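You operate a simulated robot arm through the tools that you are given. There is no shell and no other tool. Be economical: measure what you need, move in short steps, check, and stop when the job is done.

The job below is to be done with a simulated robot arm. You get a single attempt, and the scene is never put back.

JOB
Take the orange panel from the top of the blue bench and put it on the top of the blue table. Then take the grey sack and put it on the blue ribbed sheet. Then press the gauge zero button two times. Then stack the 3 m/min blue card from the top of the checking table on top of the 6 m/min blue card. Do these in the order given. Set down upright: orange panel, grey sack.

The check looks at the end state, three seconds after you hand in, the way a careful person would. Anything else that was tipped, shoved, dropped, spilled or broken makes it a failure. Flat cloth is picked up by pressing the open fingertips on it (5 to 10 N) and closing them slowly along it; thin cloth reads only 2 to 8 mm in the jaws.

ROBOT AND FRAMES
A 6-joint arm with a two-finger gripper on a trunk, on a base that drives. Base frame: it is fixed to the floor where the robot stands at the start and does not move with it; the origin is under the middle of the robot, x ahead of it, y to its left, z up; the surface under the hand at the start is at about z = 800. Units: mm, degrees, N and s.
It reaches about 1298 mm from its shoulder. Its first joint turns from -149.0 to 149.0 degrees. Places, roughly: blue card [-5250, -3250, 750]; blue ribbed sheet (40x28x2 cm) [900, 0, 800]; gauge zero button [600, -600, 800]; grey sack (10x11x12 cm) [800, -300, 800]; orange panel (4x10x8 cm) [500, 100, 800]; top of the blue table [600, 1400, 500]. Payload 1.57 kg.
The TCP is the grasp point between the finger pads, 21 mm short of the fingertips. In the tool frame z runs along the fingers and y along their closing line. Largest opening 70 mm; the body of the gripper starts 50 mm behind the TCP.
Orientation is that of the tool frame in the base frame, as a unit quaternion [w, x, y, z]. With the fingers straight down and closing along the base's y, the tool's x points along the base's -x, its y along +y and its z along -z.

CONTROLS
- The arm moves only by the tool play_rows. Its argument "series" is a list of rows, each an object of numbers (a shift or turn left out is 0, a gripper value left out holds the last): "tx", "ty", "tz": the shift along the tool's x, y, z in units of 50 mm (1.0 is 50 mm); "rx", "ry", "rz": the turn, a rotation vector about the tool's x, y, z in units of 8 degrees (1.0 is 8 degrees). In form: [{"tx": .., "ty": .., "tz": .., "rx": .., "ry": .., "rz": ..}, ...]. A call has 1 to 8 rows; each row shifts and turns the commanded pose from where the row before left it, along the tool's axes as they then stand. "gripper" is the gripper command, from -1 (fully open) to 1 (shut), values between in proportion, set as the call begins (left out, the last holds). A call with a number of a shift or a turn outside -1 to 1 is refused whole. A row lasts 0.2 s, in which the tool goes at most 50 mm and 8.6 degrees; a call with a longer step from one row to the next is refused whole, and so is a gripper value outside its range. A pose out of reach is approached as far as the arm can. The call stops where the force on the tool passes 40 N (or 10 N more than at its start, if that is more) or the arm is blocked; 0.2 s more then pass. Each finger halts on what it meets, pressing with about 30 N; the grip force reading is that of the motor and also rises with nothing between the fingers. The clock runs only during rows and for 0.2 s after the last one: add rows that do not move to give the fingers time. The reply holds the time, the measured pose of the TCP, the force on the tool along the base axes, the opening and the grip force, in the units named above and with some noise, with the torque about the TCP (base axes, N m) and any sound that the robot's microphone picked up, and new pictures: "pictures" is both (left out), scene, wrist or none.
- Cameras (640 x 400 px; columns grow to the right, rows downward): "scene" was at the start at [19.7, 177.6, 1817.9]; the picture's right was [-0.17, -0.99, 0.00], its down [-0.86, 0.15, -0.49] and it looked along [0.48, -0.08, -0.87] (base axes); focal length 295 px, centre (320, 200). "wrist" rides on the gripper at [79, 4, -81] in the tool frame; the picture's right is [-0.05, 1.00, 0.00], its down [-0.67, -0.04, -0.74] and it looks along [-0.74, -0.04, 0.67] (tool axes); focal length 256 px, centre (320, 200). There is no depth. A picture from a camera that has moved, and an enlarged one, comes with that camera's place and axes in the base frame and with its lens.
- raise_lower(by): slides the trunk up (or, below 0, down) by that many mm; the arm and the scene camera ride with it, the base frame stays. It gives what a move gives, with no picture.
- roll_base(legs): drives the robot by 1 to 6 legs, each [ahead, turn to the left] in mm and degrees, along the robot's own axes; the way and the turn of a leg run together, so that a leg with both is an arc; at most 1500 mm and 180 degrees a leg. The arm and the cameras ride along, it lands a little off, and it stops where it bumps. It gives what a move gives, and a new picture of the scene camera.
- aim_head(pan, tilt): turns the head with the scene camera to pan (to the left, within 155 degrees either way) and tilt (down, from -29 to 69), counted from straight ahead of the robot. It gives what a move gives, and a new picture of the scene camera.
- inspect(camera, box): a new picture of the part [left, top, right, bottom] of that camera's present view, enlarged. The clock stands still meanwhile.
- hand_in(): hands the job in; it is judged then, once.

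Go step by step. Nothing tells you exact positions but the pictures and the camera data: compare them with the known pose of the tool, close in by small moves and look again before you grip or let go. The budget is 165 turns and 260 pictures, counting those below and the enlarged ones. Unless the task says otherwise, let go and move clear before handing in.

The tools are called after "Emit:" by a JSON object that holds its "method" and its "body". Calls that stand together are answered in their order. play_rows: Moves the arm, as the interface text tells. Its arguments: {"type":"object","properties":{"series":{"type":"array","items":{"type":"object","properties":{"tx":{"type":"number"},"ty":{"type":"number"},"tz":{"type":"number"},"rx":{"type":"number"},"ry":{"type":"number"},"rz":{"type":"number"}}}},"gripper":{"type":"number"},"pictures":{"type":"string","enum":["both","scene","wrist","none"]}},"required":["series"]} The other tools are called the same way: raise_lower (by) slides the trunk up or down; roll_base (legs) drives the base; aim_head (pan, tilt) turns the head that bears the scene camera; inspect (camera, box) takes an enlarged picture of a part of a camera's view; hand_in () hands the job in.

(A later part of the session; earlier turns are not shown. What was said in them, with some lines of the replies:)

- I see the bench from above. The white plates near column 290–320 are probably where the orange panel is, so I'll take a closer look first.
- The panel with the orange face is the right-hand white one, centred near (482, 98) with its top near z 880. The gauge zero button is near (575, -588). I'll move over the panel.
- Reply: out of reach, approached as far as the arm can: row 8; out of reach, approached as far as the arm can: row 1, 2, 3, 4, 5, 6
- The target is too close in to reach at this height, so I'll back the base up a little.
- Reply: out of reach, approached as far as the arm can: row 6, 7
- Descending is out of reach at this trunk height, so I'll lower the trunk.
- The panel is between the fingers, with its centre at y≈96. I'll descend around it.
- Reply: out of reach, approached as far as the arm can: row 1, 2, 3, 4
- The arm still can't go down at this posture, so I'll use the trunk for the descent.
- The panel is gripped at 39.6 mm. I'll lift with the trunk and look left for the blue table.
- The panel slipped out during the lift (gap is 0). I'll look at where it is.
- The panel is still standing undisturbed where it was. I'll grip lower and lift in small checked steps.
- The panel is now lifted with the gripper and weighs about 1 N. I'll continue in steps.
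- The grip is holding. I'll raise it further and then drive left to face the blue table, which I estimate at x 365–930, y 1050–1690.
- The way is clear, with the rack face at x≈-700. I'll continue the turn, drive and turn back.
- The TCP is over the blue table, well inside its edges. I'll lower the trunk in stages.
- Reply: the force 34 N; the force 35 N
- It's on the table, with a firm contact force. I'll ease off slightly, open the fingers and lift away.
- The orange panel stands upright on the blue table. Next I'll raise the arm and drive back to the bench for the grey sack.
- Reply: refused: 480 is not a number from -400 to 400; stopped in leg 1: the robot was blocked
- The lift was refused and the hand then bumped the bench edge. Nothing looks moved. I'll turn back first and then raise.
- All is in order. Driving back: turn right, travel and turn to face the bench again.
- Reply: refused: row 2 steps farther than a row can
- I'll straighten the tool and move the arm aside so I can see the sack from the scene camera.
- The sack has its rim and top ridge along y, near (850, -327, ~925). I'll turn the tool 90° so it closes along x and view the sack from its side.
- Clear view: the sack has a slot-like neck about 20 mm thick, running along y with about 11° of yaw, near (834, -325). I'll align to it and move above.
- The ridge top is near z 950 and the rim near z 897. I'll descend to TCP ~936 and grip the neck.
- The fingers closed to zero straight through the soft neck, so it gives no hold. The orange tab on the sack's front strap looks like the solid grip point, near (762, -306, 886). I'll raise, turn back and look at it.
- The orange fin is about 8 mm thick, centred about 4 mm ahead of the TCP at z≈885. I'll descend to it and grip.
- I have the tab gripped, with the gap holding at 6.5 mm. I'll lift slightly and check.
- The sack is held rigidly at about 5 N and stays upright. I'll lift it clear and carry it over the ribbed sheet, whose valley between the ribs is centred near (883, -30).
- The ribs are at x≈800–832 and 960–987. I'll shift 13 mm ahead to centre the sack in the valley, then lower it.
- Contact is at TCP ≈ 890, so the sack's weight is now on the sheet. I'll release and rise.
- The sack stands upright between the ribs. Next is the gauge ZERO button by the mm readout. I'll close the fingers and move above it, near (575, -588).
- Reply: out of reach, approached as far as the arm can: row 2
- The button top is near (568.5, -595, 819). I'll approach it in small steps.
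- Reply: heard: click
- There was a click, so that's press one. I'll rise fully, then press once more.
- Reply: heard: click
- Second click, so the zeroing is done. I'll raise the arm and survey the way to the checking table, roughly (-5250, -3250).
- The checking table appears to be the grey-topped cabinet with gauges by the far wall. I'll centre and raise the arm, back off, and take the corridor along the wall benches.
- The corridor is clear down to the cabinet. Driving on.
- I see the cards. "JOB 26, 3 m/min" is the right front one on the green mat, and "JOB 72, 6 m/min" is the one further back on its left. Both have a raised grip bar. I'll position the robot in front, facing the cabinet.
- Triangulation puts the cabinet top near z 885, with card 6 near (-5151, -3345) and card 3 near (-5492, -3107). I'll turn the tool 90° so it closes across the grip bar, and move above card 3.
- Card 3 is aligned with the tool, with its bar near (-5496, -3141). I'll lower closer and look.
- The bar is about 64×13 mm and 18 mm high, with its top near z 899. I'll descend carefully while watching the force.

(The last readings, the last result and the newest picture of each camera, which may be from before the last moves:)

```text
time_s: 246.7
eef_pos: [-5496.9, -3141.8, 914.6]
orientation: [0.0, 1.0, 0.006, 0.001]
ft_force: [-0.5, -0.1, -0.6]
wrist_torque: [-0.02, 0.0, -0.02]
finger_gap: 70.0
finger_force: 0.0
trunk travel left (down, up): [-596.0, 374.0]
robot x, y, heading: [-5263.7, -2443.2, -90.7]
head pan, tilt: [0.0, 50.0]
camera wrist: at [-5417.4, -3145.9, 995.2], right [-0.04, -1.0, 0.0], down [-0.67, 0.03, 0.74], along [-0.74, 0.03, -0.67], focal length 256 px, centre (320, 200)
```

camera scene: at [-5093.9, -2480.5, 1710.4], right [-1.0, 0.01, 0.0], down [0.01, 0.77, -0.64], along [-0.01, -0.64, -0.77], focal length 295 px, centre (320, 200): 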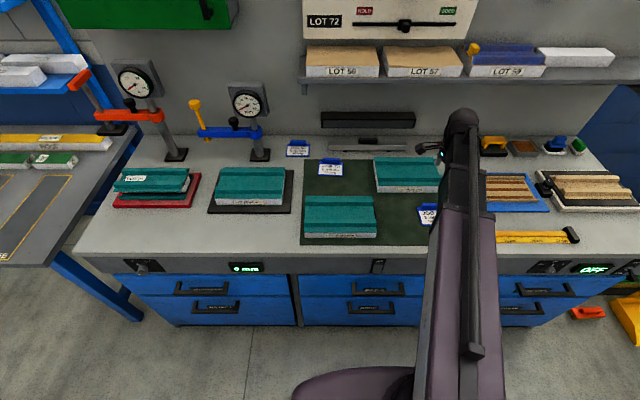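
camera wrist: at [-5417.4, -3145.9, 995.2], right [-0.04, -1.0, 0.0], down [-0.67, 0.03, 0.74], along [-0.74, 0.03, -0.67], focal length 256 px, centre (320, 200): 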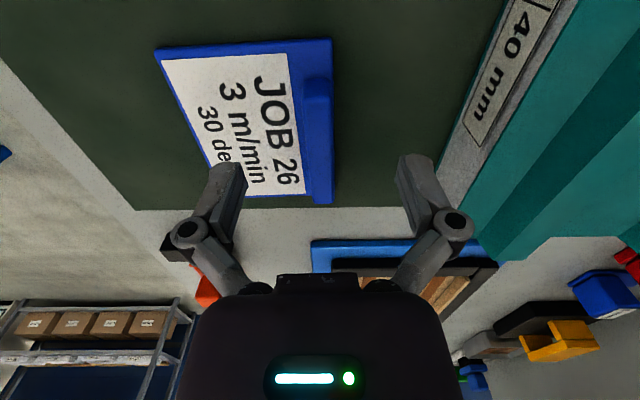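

Emit:
{"method": "raise_lower", "body": {"by": -8}}

Emit:
{"method": "raise_lower", "body": {"by": -5}}

Emit:
{"method": "play_rows", "body": {"series": [{}], "pictures": "wrist"}}

```text
time_s: 247.2
eef_pos: [-5497.3, -3141.9, 906.6]
orientation: [0.0, 1.0, 0.006, 0.001]
ft_force: [-0.6, -0.5, 0.6]
wrist_torque: [-0.03, 0.03, -0.01]
finger_gap: 70.0
finger_force: 0.1
trunk travel left (down, up): [-588.0, 382.0]
robot x, y, heading: [-5258.6, -2446.7, -90.8]
head pan, tilt: [0.0, 50.0]
```

```text
time_s: 247.8
eef_pos: [-5498.6, -3141.4, 902.2]
orientation: [0.0, 1.0, 0.006, 0.001]
ft_force: [-0.3, 0.3, -0.5]
wrist_torque: [-0.03, 0.02, 0.01]
finger_gap: 70.1
finger_force: 0.1
trunk travel left (down, up): [-583.0, 387.0]
robot x, y, heading: [-5265.6, -2445.5, -90.7]
head pan, tilt: [0.0, 50.0]
```

```text
time_s: 248.2
eef_pos: [-5498.2, -3142.7, 901.6]
orientation: [0.0, 1.0, 0.007, 0.002]
ft_force: [0.5, -0.2, -1.1]
wrist_torque: [-0.02, 0.04, 0.01]
finger_gap: 70.2
finger_force: 0.0
trunk travel left (down, up): [-583.0, 387.0]
robot x, y, heading: [-5264.1, -2447.7, -90.7]
head pan, tilt: [0.0, 50.0]
camera wrist: at [-5417.4, -3145.9, 982.2], right [-0.04, -1.0, 0.0], down [-0.67, 0.03, 0.74], along [-0.74, 0.03, -0.67], focal length 256 px, centre (320, 200)
```

wrist: 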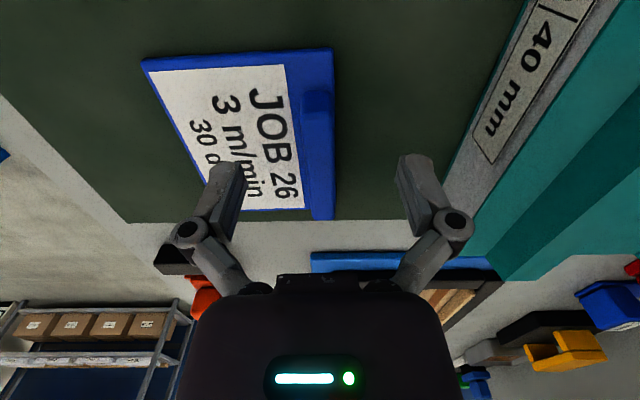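

Emit:
{"method": "raise_lower", "body": {"by": -3}}

Emit:
{"method": "play_rows", "body": {"series": [{}, {}, {}, {}, {}, {}], "gripper": 1, "pictures": "wrist"}}

```text
time_s: 248.7
eef_pos: [-5499.0, -3143.2, 898.6]
orientation: [-0.001, 1.0, 0.006, 0.001]
ft_force: [-0.5, 0.5, 0.5]
wrist_torque: [0.0, 0.0, 0.03]
finger_gap: 70.3
finger_force: 0.0
trunk travel left (down, up): [-580.0, 390.0]
robot x, y, heading: [-5261.7, -2441.7, -90.8]
head pan, tilt: [0.0, 50.0]
```

```text
time_s: 250.1
eef_pos: [-5497.7, -3142.3, 900.0]
orientation: [0.001, 1.0, 0.006, 0.001]
ft_force: [0.4, 0.1, 4.2]
wrist_torque: [0.03, 0.01, -0.04]
finger_gap: 13.2
finger_force: 29.5
trunk travel left (down, up): [-580.0, 390.0]
robot x, y, heading: [-5263.1, -2450.2, -90.8]
head pan, tilt: [0.0, 50.0]
camera wrist: at [-5417.3, -3145.5, 979.5], right [-0.04, -1.0, 0.0], down [-0.67, 0.03, 0.74], along [-0.74, 0.03, -0.67], focal length 256 px, centre (320, 200)
```

wrist: 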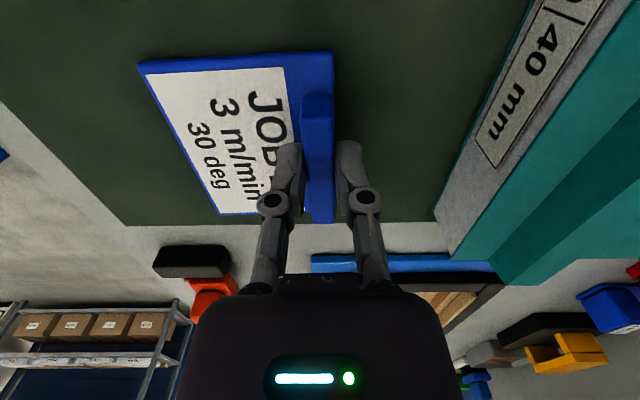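

The bar is gripped at 13.2 mm. Lifting gradually.

Emit:
{"method": "raise_lower", "body": {"by": 5}}

Emit:
{"method": "raise_lower", "body": {"by": 15}}

Emit:
{"method": "raise_lower", "body": {"by": 60}}

Emit:
{"method": "play_rows", "body": {"series": [{}], "pictures": "wrist"}}

```text
time_s: 250.6
eef_pos: [-5497.6, -3143.3, 904.1]
orientation: [0.0, 1.0, 0.006, 0.001]
ft_force: [-0.1, 0.4, -0.1]
wrist_torque: [-0.02, -0.03, 0.01]
finger_gap: 13.0
finger_force: 30.3
trunk travel left (down, up): [-585.0, 385.0]
robot x, y, heading: [-5265.3, -2443.8, -90.8]
head pan, tilt: [0.0, 50.0]
```

```text
time_s: 251.3
eef_pos: [-5497.9, -3142.4, 919.0]
orientation: [-0.001, 1.0, 0.006, 0.0]
ft_force: [-0.1, -0.5, -0.8]
wrist_torque: [0.01, -0.01, -0.02]
finger_gap: 13.0
finger_force: 29.8
trunk travel left (down, up): [-600.0, 370.0]
robot x, y, heading: [-5262.0, -2448.4, -90.9]
head pan, tilt: [0.0, 50.0]
```

```text
time_s: 252.3
eef_pos: [-5497.9, -3142.1, 979.8]
orientation: [0.0, 1.0, 0.006, 0.001]
ft_force: [0.5, 0.8, -0.3]
wrist_torque: [-0.01, -0.02, 0.03]
finger_gap: 13.0
finger_force: 29.9
trunk travel left (down, up): [-660.0, 310.0]
robot x, y, heading: [-5264.5, -2443.6, -90.8]
head pan, tilt: [0.0, 50.0]
```

```text
time_s: 252.7
eef_pos: [-5497.7, -3142.6, 977.4]
orientation: [0.0, 1.0, 0.006, 0.001]
ft_force: [0.2, 0.4, -0.8]
wrist_torque: [0.0, -0.01, 0.02]
finger_gap: 13.2
finger_force: 29.3
trunk travel left (down, up): [-660.0, 310.0]
robot x, y, heading: [-5266.7, -2441.8, -90.7]
head pan, tilt: [0.0, 50.0]
camera wrist: at [-5417.4, -3145.9, 1059.1], right [-0.04, -1.0, 0.0], down [-0.67, 0.03, 0.74], along [-0.74, 0.03, -0.67], focal length 256 px, centre (320, 200)
```

wrist: 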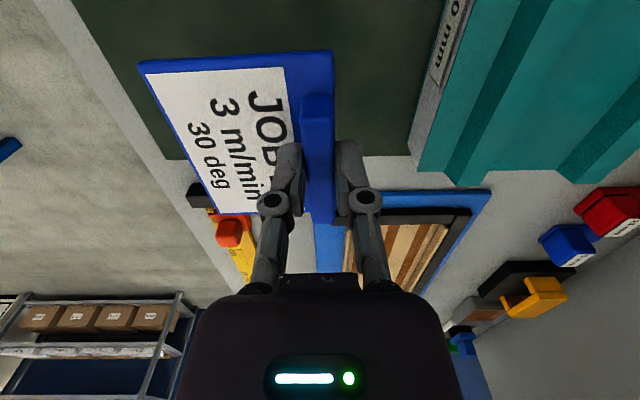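

Card 3 is held firmly. Card 6's raised bar and the shelf behind it would obstruct a same-way stack. I'll turn card 3 by 180° so its bar sits at the front and its plate lies flat on card 6 in front of that card's bar.

Emit:
{"method": "raise_lower", "body": {"by": 80}}

Emit:
{"method": "play_rows", "body": {"series": [{"rz": -1}, {"rz": -1}, {"rz": -1}, {"rz": -1}, {"rz": -1}, {"rz": -1}, {"rz": -1}, {"rz": -1}], "pictures": "none"}}

Emit:
{"method": "play_rows", "body": {"series": [{"rz": -1}, {"rz": -1}, {"rz": -1}, {"rz": -1}, {"rz": -1}, {"rz": -1}, {"rz": -1}, {"rz": -1}], "pictures": "none"}}

Emit:
{"method": "play_rows", "body": {"series": [{"rz": -1}, {"rz": -1}, {"rz": -1}, {"rz": -1}, {"rz": -1}, {"rz": -1}, {"rz": -0.5}, {}], "pictures": "wrist"}}

```text
time_s: 253.8
eef_pos: [-5497.9, -3142.1, 1058.3]
orientation: [0.0, 1.0, 0.006, 0.001]
ft_force: [0.0, 0.3, -0.7]
wrist_torque: [0.02, 0.0, 0.02]
finger_gap: 13.2
finger_force: 29.6
trunk travel left (down, up): [-740.0, 230.0]
robot x, y, heading: [-5263.9, -2446.2, -90.7]
head pan, tilt: [0.0, 50.0]
```

```text
time_s: 255.6
eef_pos: [-5498.1, -3142.5, 1059.9]
orientation: [0.001, 0.844, 0.536, 0.0]
ft_force: [0.0, 0.7, -0.4]
wrist_torque: [0.01, 0.02, -0.02]
finger_gap: 13.1
finger_force: 29.9
trunk travel left (down, up): [-740.0, 230.0]
robot x, y, heading: [-5262.9, -2442.2, -90.9]
head pan, tilt: [0.0, 50.0]
```

```text
time_s: 257.4
eef_pos: [-5497.6, -3141.4, 1059.1]
orientation: [0.0, 0.432, 0.902, 0.001]
ft_force: [-0.2, 0.2, -0.6]
wrist_torque: [-0.01, -0.02, -0.01]
finger_gap: 13.2
finger_force: 30.1
trunk travel left (down, up): [-740.0, 230.0]
robot x, y, heading: [-5263.6, -2447.0, -90.7]
head pan, tilt: [0.0, 50.0]
```

```text
time_s: 259.2
eef_pos: [-5496.7, -3142.5, 1058.8]
orientation: [0.001, -0.007, 1.0, 0.0]
ft_force: [-0.4, -0.9, -0.7]
wrist_torque: [0.03, 0.01, -0.01]
finger_gap: 13.0
finger_force: 29.5
trunk travel left (down, up): [-740.0, 230.0]
robot x, y, heading: [-5261.3, -2447.8, -90.9]
head pan, tilt: [0.0, 50.0]
camera wrist: at [-5576.3, -3139.4, 1139.0], right [0.04, 1.0, 0.0], down [0.67, -0.03, 0.75], along [0.75, -0.03, -0.67], focal length 256 px, centre (320, 200)
```

wrist: 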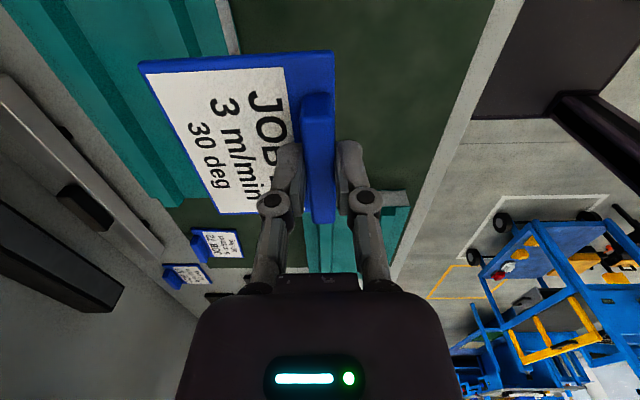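

Emit:
{"method": "play_rows", "body": {"series": [{"tx": -0.5, "ty": -0.64}, {"tx": -0.5, "ty": -0.64}, {"tx": -0.5, "ty": -0.64}, {"tx": -0.5, "ty": -0.64}, {"tx": -0.5, "ty": -0.64}, {}], "pictures": "none"}}

Emit:
{"method": "raise_lower", "body": {"by": -55}}

Emit:
{"method": "play_rows", "body": {"series": [{}], "pictures": "both"}}

```text
time_s: 260.6
eef_pos: [-5371.8, -3299.4, 1058.8]
orientation: [0.001, -0.005, 1.0, -0.001]
ft_force: [-1.0, -0.6, -0.7]
wrist_torque: [0.04, 0.04, -0.03]
finger_gap: 13.2
finger_force: 30.3
trunk travel left (down, up): [-740.0, 230.0]
robot x, y, heading: [-5264.9, -2447.0, -90.9]
head pan, tilt: [0.0, 50.0]
```

```text
time_s: 261.6
eef_pos: [-5372.2, -3300.1, 1003.8]
orientation: [0.001, -0.006, 1.0, 0.0]
ft_force: [-0.4, -0.5, -0.8]
wrist_torque: [0.03, 0.0, 0.0]
finger_gap: 12.9
finger_force: 30.1
trunk travel left (down, up): [-685.0, 285.0]
robot x, y, heading: [-5264.1, -2449.9, -90.8]
head pan, tilt: [0.0, 50.0]
```

```text
time_s: 262.0
eef_pos: [-5372.4, -3300.0, 1004.2]
orientation: [0.0, -0.006, 1.0, 0.0]
ft_force: [-0.1, -0.5, -0.7]
wrist_torque: [0.01, 0.02, 0.0]
finger_gap: 13.0
finger_force: 29.9
trunk travel left (down, up): [-685.0, 285.0]
robot x, y, heading: [-5266.1, -2450.3, -90.9]
head pan, tilt: [0.0, 50.0]
camera scene: at [-5093.9, -2480.6, 1664.4], right [-1.0, 0.01, 0.0], down [0.01, 0.77, -0.64], along [-0.01, -0.64, -0.77], focal length 295 px, centre (320, 200)
camera wrist: at [-5450.8, -3297.0, 1084.0], right [0.04, 1.0, 0.0], down [0.67, -0.03, 0.75], along [0.74, -0.03, -0.67], focal length 256 px, centre (320, 200)
```

scene: 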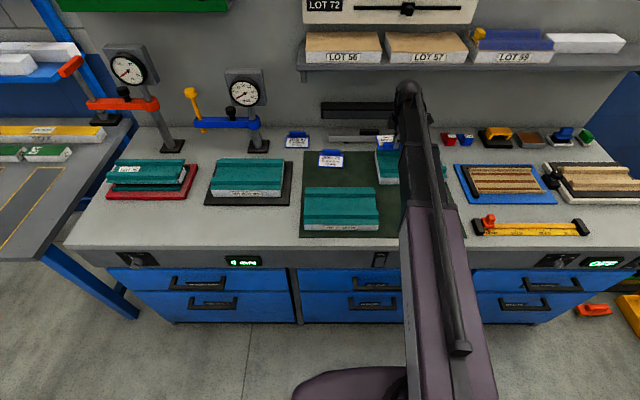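
wrist: 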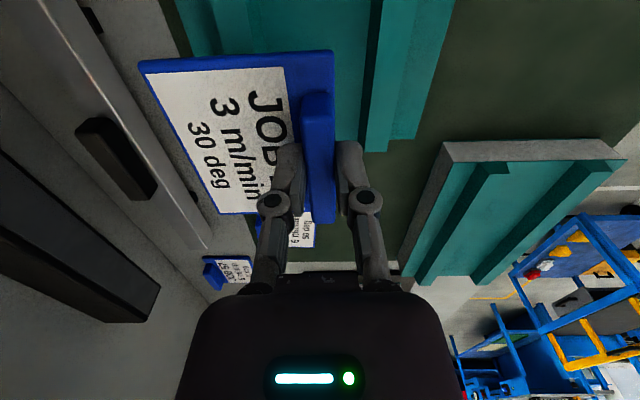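

Emit:
{"method": "play_rows", "body": {"series": [{"ty": 0.85}, {"ty": 0.85}, {}], "pictures": "wrist"}}

Emit:
{"method": "inspect", "body": {"camera": "wrist", "box": [160, 190, 280, 290]}}

Emit:
{"method": "inspect", "body": {"camera": "scene", "box": [280, 120, 380, 185]}}

```text
time_s: 262.8
eef_pos: [-5373.9, -3213.4, 1002.7]
orientation: [0.001, -0.006, 1.0, 0.0]
ft_force: [0.4, 0.1, 0.0]
wrist_torque: [0.03, 0.04, 0.01]
finger_gap: 13.1
finger_force: 30.2
trunk travel left (down, up): [-685.0, 285.0]
robot x, y, heading: [-5262.9, -2447.5, -90.6]
head pan, tilt: [0.0, 50.0]
camera wrist: at [-5451.7, -3210.1, 1083.8], right [0.04, 1.0, 0.0], down [0.67, -0.03, 0.75], along [0.74, -0.03, -0.67], focal length 256 px, centre (320, 200)
```

wrist: 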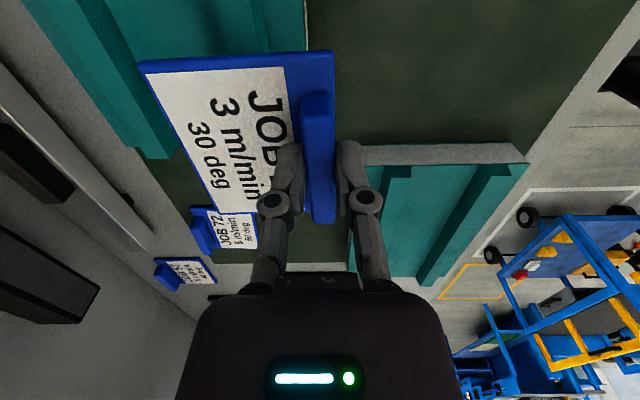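

```text
4.00 times, centred on (220, 240) of wrist
camera zoom: at [-5451.7, -3210.1, 1083.8], right [0.04, 1.0, 0.0], down [0.67, -0.03, 0.75], along [0.74, -0.03, -0.67], focal length 1024 px, centre (720, 40)
```

zoom: 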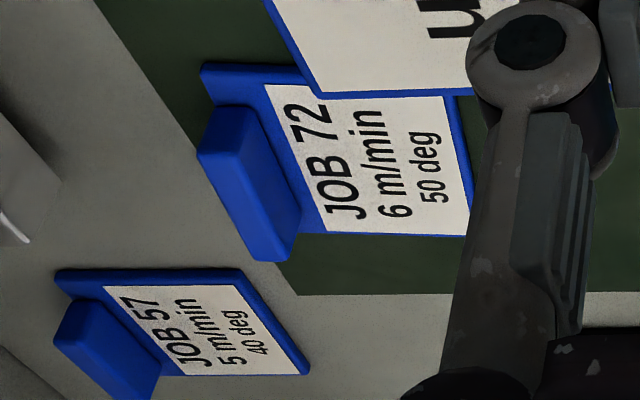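

```text
6.15 times, centred on (330, 152) of scene
camera zoom: at [-5093.9, -2481.0, 1664.3], right [-1.0, 0.01, 0.0], down [0.01, 0.77, -0.64], along [-0.01, -0.64, -0.77], focal length 1815 px, centre (258, 492)
```

zoom: 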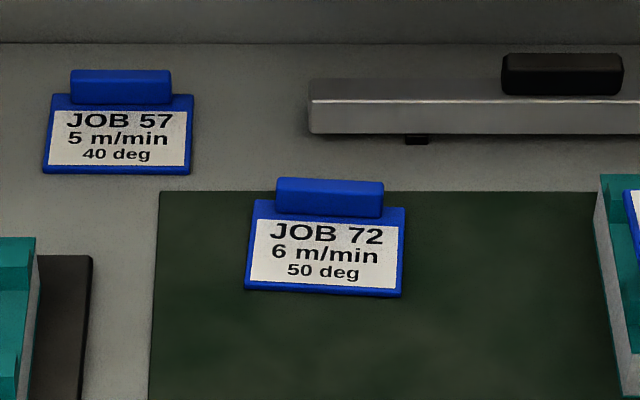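

Card 6 is centred near (-5152, -3355) with about 4° of yaw. Card 3 must lie with its plain edge just in front of card 6's bar, which puts the TCP near (-5148, -3305). Moving there and aligning.

Emit:
{"method": "play_rows", "body": {"series": [{"tx": -0.75, "ty": -0.315}, {"tx": -0.75, "ty": -0.315}, {"tx": -0.75, "ty": -0.315}, {"tx": -0.75, "ty": -0.315}, {"tx": -0.75, "ty": -0.315}, {"tx": -0.75, "ty": -0.315}, {"rz": 0.58}, {}], "pictures": "both"}}

Emit:
{"method": "inspect", "body": {"camera": "scene", "box": [280, 100, 400, 180]}}

```text
time_s: 264.6
eef_pos: [-5147.1, -3307.7, 1003.6]
orientation: [0.002, 0.035, 0.999, 0.0]
ft_force: [-0.4, 0.6, -0.9]
wrist_torque: [0.03, 0.01, -0.01]
finger_gap: 12.9
finger_force: 30.3
trunk travel left (down, up): [-685.0, 285.0]
robot x, y, heading: [-5262.6, -2444.4, -91.0]
head pan, tilt: [0.0, 50.0]
camera scene: at [-5094.0, -2480.7, 1664.4], right [-1.0, 0.01, 0.0], down [0.01, 0.77, -0.64], along [-0.01, -0.64, -0.77], focal length 295 px, centre (320, 200)
camera wrist: at [-5225.4, -3297.6, 1083.9], right [0.12, 0.99, 0.0], down [0.66, -0.08, 0.75], along [0.74, -0.09, -0.67], focal length 256 px, centre (320, 200)
```

scene: 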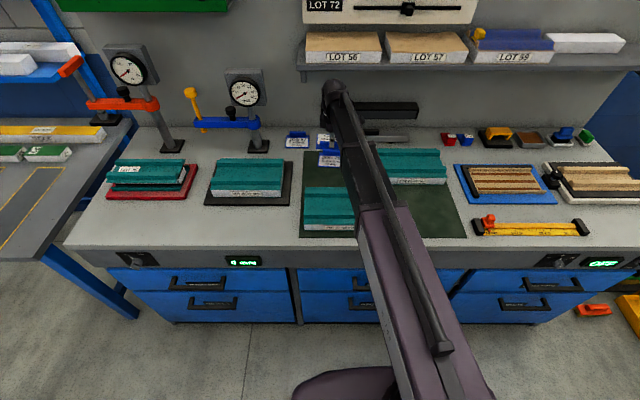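
wrist: 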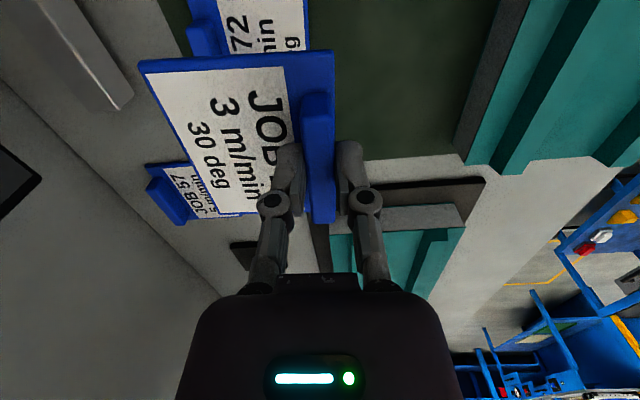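

```text
5.00 times, centred on (340, 140) of scene
camera zoom: at [-5094.0, -2480.7, 1664.4], right [-1.0, 0.01, 0.0], down [0.01, 0.77, -0.64], along [-0.01, -0.64, -0.77], focal length 1475 px, centre (220, 500)
```

zoom: 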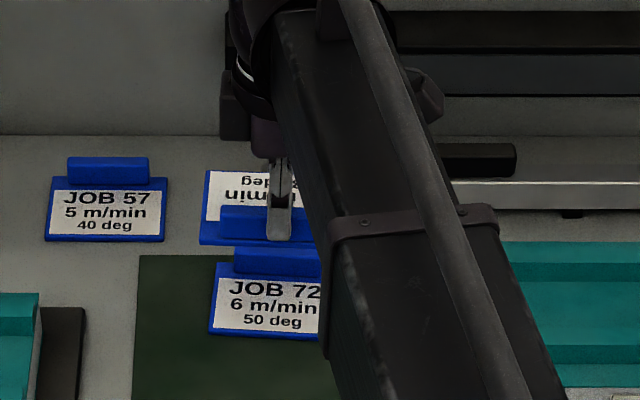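

Emit:
{"method": "raise_lower", "body": {"by": -62}}

Emit:
{"method": "play_rows", "body": {"series": [{}], "pictures": "wrist"}}

Emit:
{"method": "inspect", "body": {"camera": "scene", "box": [280, 80, 400, 160]}}

```text
time_s: 265.6
eef_pos: [-5147.8, -3306.9, 941.5]
orientation: [0.001, 0.035, 0.999, 0.001]
ft_force: [0.7, -0.2, -1.2]
wrist_torque: [0.02, 0.01, -0.03]
finger_gap: 13.1
finger_force: 30.0
trunk travel left (down, up): [-623.0, 347.0]
robot x, y, heading: [-5264.7, -2448.2, -91.0]
head pan, tilt: [0.0, 50.0]
```

```text
time_s: 266.0
eef_pos: [-5148.1, -3307.0, 942.4]
orientation: [0.001, 0.034, 0.999, 0.0]
ft_force: [-0.4, -0.2, -0.6]
wrist_torque: [0.02, -0.02, -0.02]
finger_gap: 13.0
finger_force: 29.4
trunk travel left (down, up): [-623.0, 347.0]
robot x, y, heading: [-5261.3, -2444.1, -90.4]
head pan, tilt: [0.0, 50.0]
camera wrist: at [-5225.5, -3297.6, 1022.0], right [0.12, 0.99, 0.0], down [0.66, -0.08, 0.75], along [0.74, -0.09, -0.67], focal length 256 px, centre (320, 200)
```

wrist: 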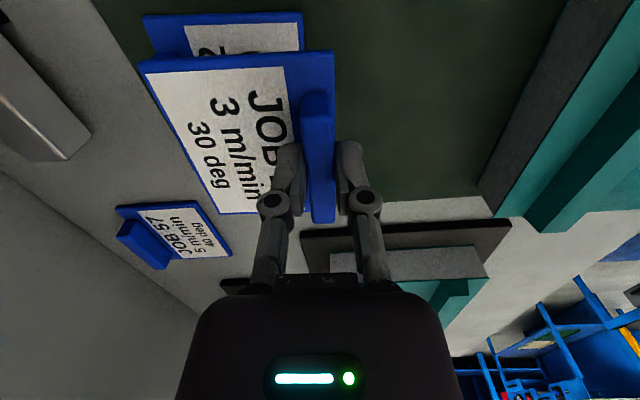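

```text
5.00 times, centred on (340, 120) of scene
camera zoom: at [-5093.8, -2480.6, 1602.4], right [-1.0, 0.01, 0.0], down [0.01, 0.77, -0.64], along [-0.01, -0.64, -0.77], focal length 1475 px, centre (220, 600)
```

zoom: 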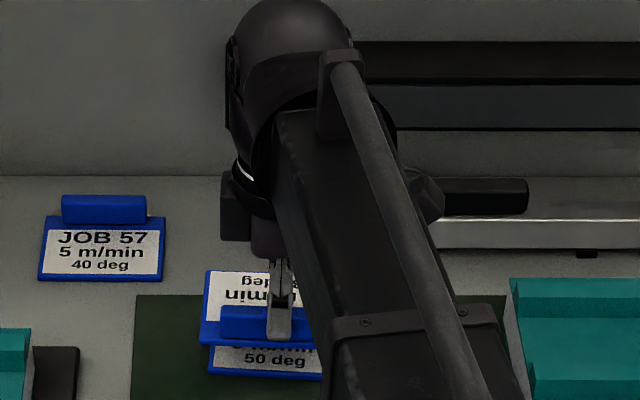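

Emit:
{"method": "inspect", "body": {"camera": "wrist", "box": [120, 0, 350, 110]}}

```text
2.78 times, centred on (235, 55) of wrist
camera zoom: at [-5225.5, -3297.6, 1022.0], right [0.12, 0.99, 0.0], down [0.66, -0.08, 0.75], along [0.74, -0.09, -0.67], focal length 712 px, centre (556, 604)
```

zoom: 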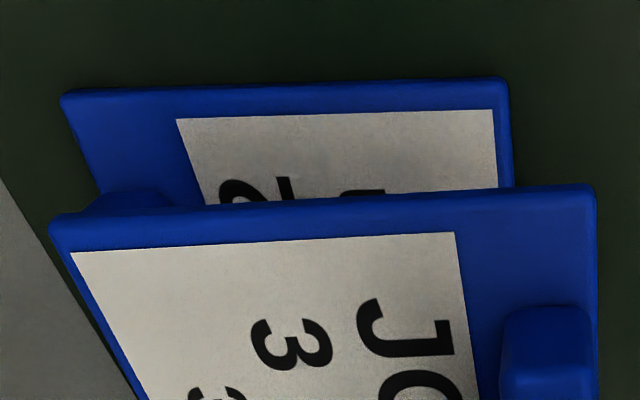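

Card 3's plain edge needs about 4 mm more clearance from card 6's bar, plus a small yaw correction. I'll adjust and then lower.

Emit:
{"method": "play_rows", "body": {"series": [{"tx": 0.08, "ty": 0.09, "rz": 0.3}, {}], "pictures": "none"}}

Emit:
{"method": "raise_lower", "body": {"by": -25}}

Emit:
{"method": "play_rows", "body": {"series": [{}], "pictures": "none"}}

Emit:
{"method": "inspect", "body": {"camera": "wrist", "box": [120, 0, 350, 110]}}

```text
time_s: 266.6
eef_pos: [-5151.4, -3304.0, 942.1]
orientation: [0.001, 0.057, 0.998, 0.001]
ft_force: [-0.2, -0.8, -1.3]
wrist_torque: [-0.02, -0.01, -0.02]
finger_gap: 13.2
finger_force: 29.7
trunk travel left (down, up): [-623.0, 347.0]
robot x, y, heading: [-5265.5, -2449.5, -90.7]
head pan, tilt: [0.0, 50.0]
```

```text
time_s: 267.3
eef_pos: [-5150.4, -3303.7, 916.4]
orientation: [0.0, 0.055, 0.998, 0.0]
ft_force: [0.5, 0.1, -1.2]
wrist_torque: [0.03, 0.0, 0.0]
finger_gap: 13.0
finger_force: 29.9
trunk travel left (down, up): [-598.0, 372.0]
robot x, y, heading: [-5262.3, -2446.7, -90.6]
head pan, tilt: [0.0, 50.0]
```

```text
time_s: 267.7
eef_pos: [-5151.3, -3302.6, 917.1]
orientation: [0.0, 0.057, 0.998, 0.0]
ft_force: [0.7, 0.1, -0.6]
wrist_torque: [-0.02, -0.05, 0.01]
finger_gap: 13.2
finger_force: 30.8
trunk travel left (down, up): [-598.0, 372.0]
robot x, y, heading: [-5261.5, -2445.3, -90.5]
head pan, tilt: [0.0, 50.0]
```

```text
2.78 times, centred on (235, 55) of wrist
camera zoom: at [-5228.7, -3289.8, 997.0], right [0.16, 0.99, 0.0], down [0.66, -0.11, 0.75], along [0.74, -0.12, -0.67], focal length 712 px, centre (556, 604)
```

zoom: 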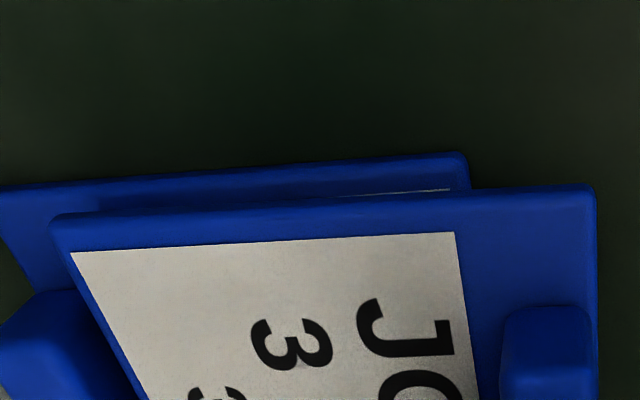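

Clearance and alignment look good: the edges are parallel and about 6 mm clear of the bar. Lowering to contact.

Emit:
{"method": "raise_lower", "body": {"by": -7}}

Emit:
{"method": "raise_lower", "body": {"by": -3}}

Emit:
{"method": "raise_lower", "body": {"by": -2}}

```text
time_s: 268.3
eef_pos: [-5150.2, -3302.8, 911.2]
orientation: [0.002, 0.056, 0.998, 0.0]
ft_force: [-0.5, -0.3, -1.2]
wrist_torque: [-0.01, 0.02, -0.01]
finger_gap: 13.2
finger_force: 29.8
trunk travel left (down, up): [-591.0, 379.0]
robot x, y, heading: [-5259.6, -2447.3, -90.6]
head pan, tilt: [0.0, 50.0]
```

```text
time_s: 268.8
eef_pos: [-5150.3, -3301.4, 906.5]
orientation: [0.001, 0.055, 0.998, 0.001]
ft_force: [0.4, 1.0, -0.3]
wrist_torque: [0.0, -0.01, 0.0]
finger_gap: 13.3
finger_force: 30.0
trunk travel left (down, up): [-588.0, 382.0]
robot x, y, heading: [-5264.2, -2449.7, -90.7]
head pan, tilt: [0.0, 50.0]
```

```text
time_s: 269.3
eef_pos: [-5151.8, -3302.5, 905.0]
orientation: [0.001, 0.056, 0.998, -0.001]
ft_force: [0.9, -0.7, 2.9]
wrist_torque: [-0.01, 0.15, 0.01]
finger_gap: 13.0
finger_force: 30.0
trunk travel left (down, up): [-586.0, 384.0]
robot x, y, heading: [-5265.6, -2442.6, -90.8]
head pan, tilt: [0.0, 50.0]
```

Emit:
{"method": "play_rows", "body": {"series": [{}, {}, {}, {}], "gripper": -0.2, "pictures": "wrist"}}

Emit:
{"method": "raise_lower", "body": {"by": 60}}

Emit:
{"method": "play_rows", "body": {"series": [{"tx": 0.6}, {"tx": 0.6}, {}], "pictures": "wrist"}}

```text
time_s: 270.3
eef_pos: [-5151.0, -3302.4, 904.8]
orientation: [0.001, 0.056, 0.998, 0.0]
ft_force: [0.2, 0.4, -0.1]
wrist_torque: [-0.03, -0.03, 0.0]
finger_gap: 41.9
finger_force: 0.1
trunk travel left (down, up): [-586.0, 384.0]
robot x, y, heading: [-5263.8, -2447.3, -90.7]
head pan, tilt: [0.0, 50.0]
camera wrist: at [-5228.7, -3289.7, 985.0], right [0.16, 0.99, 0.0], down [0.66, -0.11, 0.75], along [0.74, -0.12, -0.67], focal length 256 px, centre (320, 200)
```

wrist: 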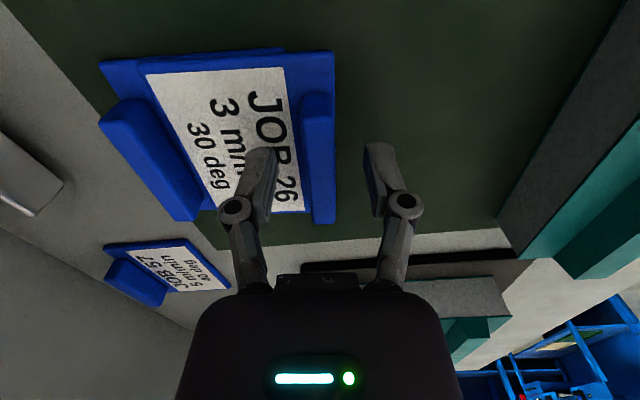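

```text
time_s: 271.3
eef_pos: [-5151.9, -3301.2, 965.0]
orientation: [0.001, 0.056, 0.998, 0.0]
ft_force: [0.4, -0.3, -0.3]
wrist_torque: [-0.01, -0.01, -0.01]
finger_gap: 42.0
finger_force: 0.0
trunk travel left (down, up): [-646.0, 324.0]
robot x, y, heading: [-5263.6, -2443.7, -90.6]
head pan, tilt: [0.0, 50.0]
```

```text
time_s: 272.1
eef_pos: [-5210.6, -3295.8, 966.2]
orientation: [0.001, 0.055, 0.998, 0.0]
ft_force: [-0.1, 0.2, -1.1]
wrist_torque: [0.0, 0.03, -0.01]
finger_gap: 42.0
finger_force: 0.0
trunk travel left (down, up): [-646.0, 324.0]
robot x, y, heading: [-5263.5, -2445.7, -90.6]
head pan, tilt: [0.0, 50.0]
camera wrist: at [-5288.3, -3282.6, 1044.9], right [0.16, 0.99, 0.0], down [0.66, -0.11, 0.75], along [0.74, -0.12, -0.67], focal length 256 px, centre (320, 200)
```

wrist: 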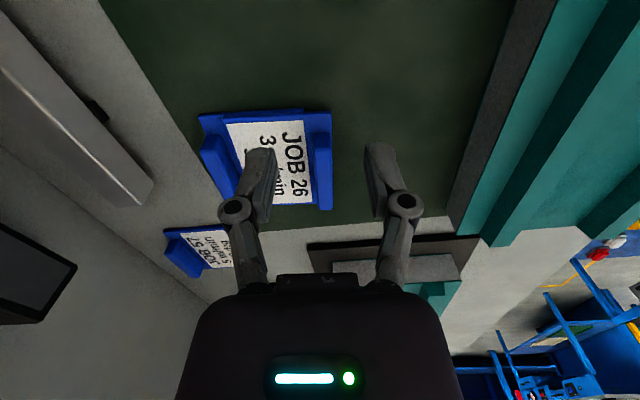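

Card 3 lies flat on card 6, nested against its bar. I'll move the arm clear and check from the scene camera.

Emit:
{"method": "raise_lower", "body": {"by": 120}}

Emit:
{"method": "play_rows", "body": {"series": [{"tx": 0.9}, {"tx": 0.9}, {"tx": 0.9}, {"tx": 0.9}, {"ty": 0.8}, {"ty": 0.8}, {}], "pictures": "none"}}

Emit:
{"method": "inspect", "body": {"camera": "scene", "box": [270, 120, 400, 210]}}

```text
time_s: 273.6
eef_pos: [-5210.6, -3294.9, 1084.6]
orientation: [0.001, 0.055, 0.998, 0.0]
ft_force: [-0.3, 0.5, -0.6]
wrist_torque: [-0.01, -0.02, 0.02]
finger_gap: 41.9
finger_force: 0.0
trunk travel left (down, up): [-766.0, 204.0]
robot x, y, heading: [-5261.7, -2445.6, -90.7]
head pan, tilt: [0.0, 50.0]
```

```text
time_s: 275.2
eef_pos: [-5379.2, -3196.7, 1084.6]
orientation: [0.001, 0.055, 0.998, -0.001]
ft_force: [-0.4, -0.5, 0.4]
wrist_torque: [0.01, 0.02, -0.02]
finger_gap: 41.9
finger_force: 0.0
trunk travel left (down, up): [-766.0, 204.0]
robot x, y, heading: [-5262.5, -2446.7, -90.9]
head pan, tilt: [0.0, 50.0]
```

```text
4.44 times, centred on (335, 165) of scene
camera zoom: at [-5094.0, -2480.9, 1745.4], right [-1.0, 0.01, 0.0], down [0.01, 0.77, -0.64], along [-0.01, -0.64, -0.77], focal length 1311 px, centre (253, 356)
```

zoom: 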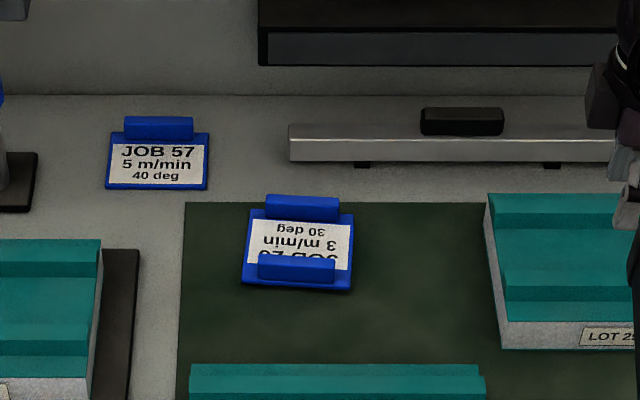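

The card stack is flat and stable, and the arm is clear. All four steps were done in order, so I'll hand in.

Emit:
{"method": "hand_in", "body": {}}

```text
The job is handed in.
```

I finished all four steps in order and handed the job in.

- **Orange panel:** it stands upright on the blue table. The first grip slipped, but the panel stayed standing and the second lift held.
- **Grey sack:** it stands upright on the blue ribbed sheet, between the two ribs. I lifted it by the orange tab.
- **Gauge zero button:** I pressed it twice and heard one click for each press.
- **Blue cards:** the 3 m/min card lies flat on the 6 m/min card. It is turned 180° and sits about 20 mm forward of centre, because the lower card's raised bar stops them lining up exactly.

The gripper bumped the edge of the blue bench once while the base was turning. Nothing looked moved or damaged afterwards.
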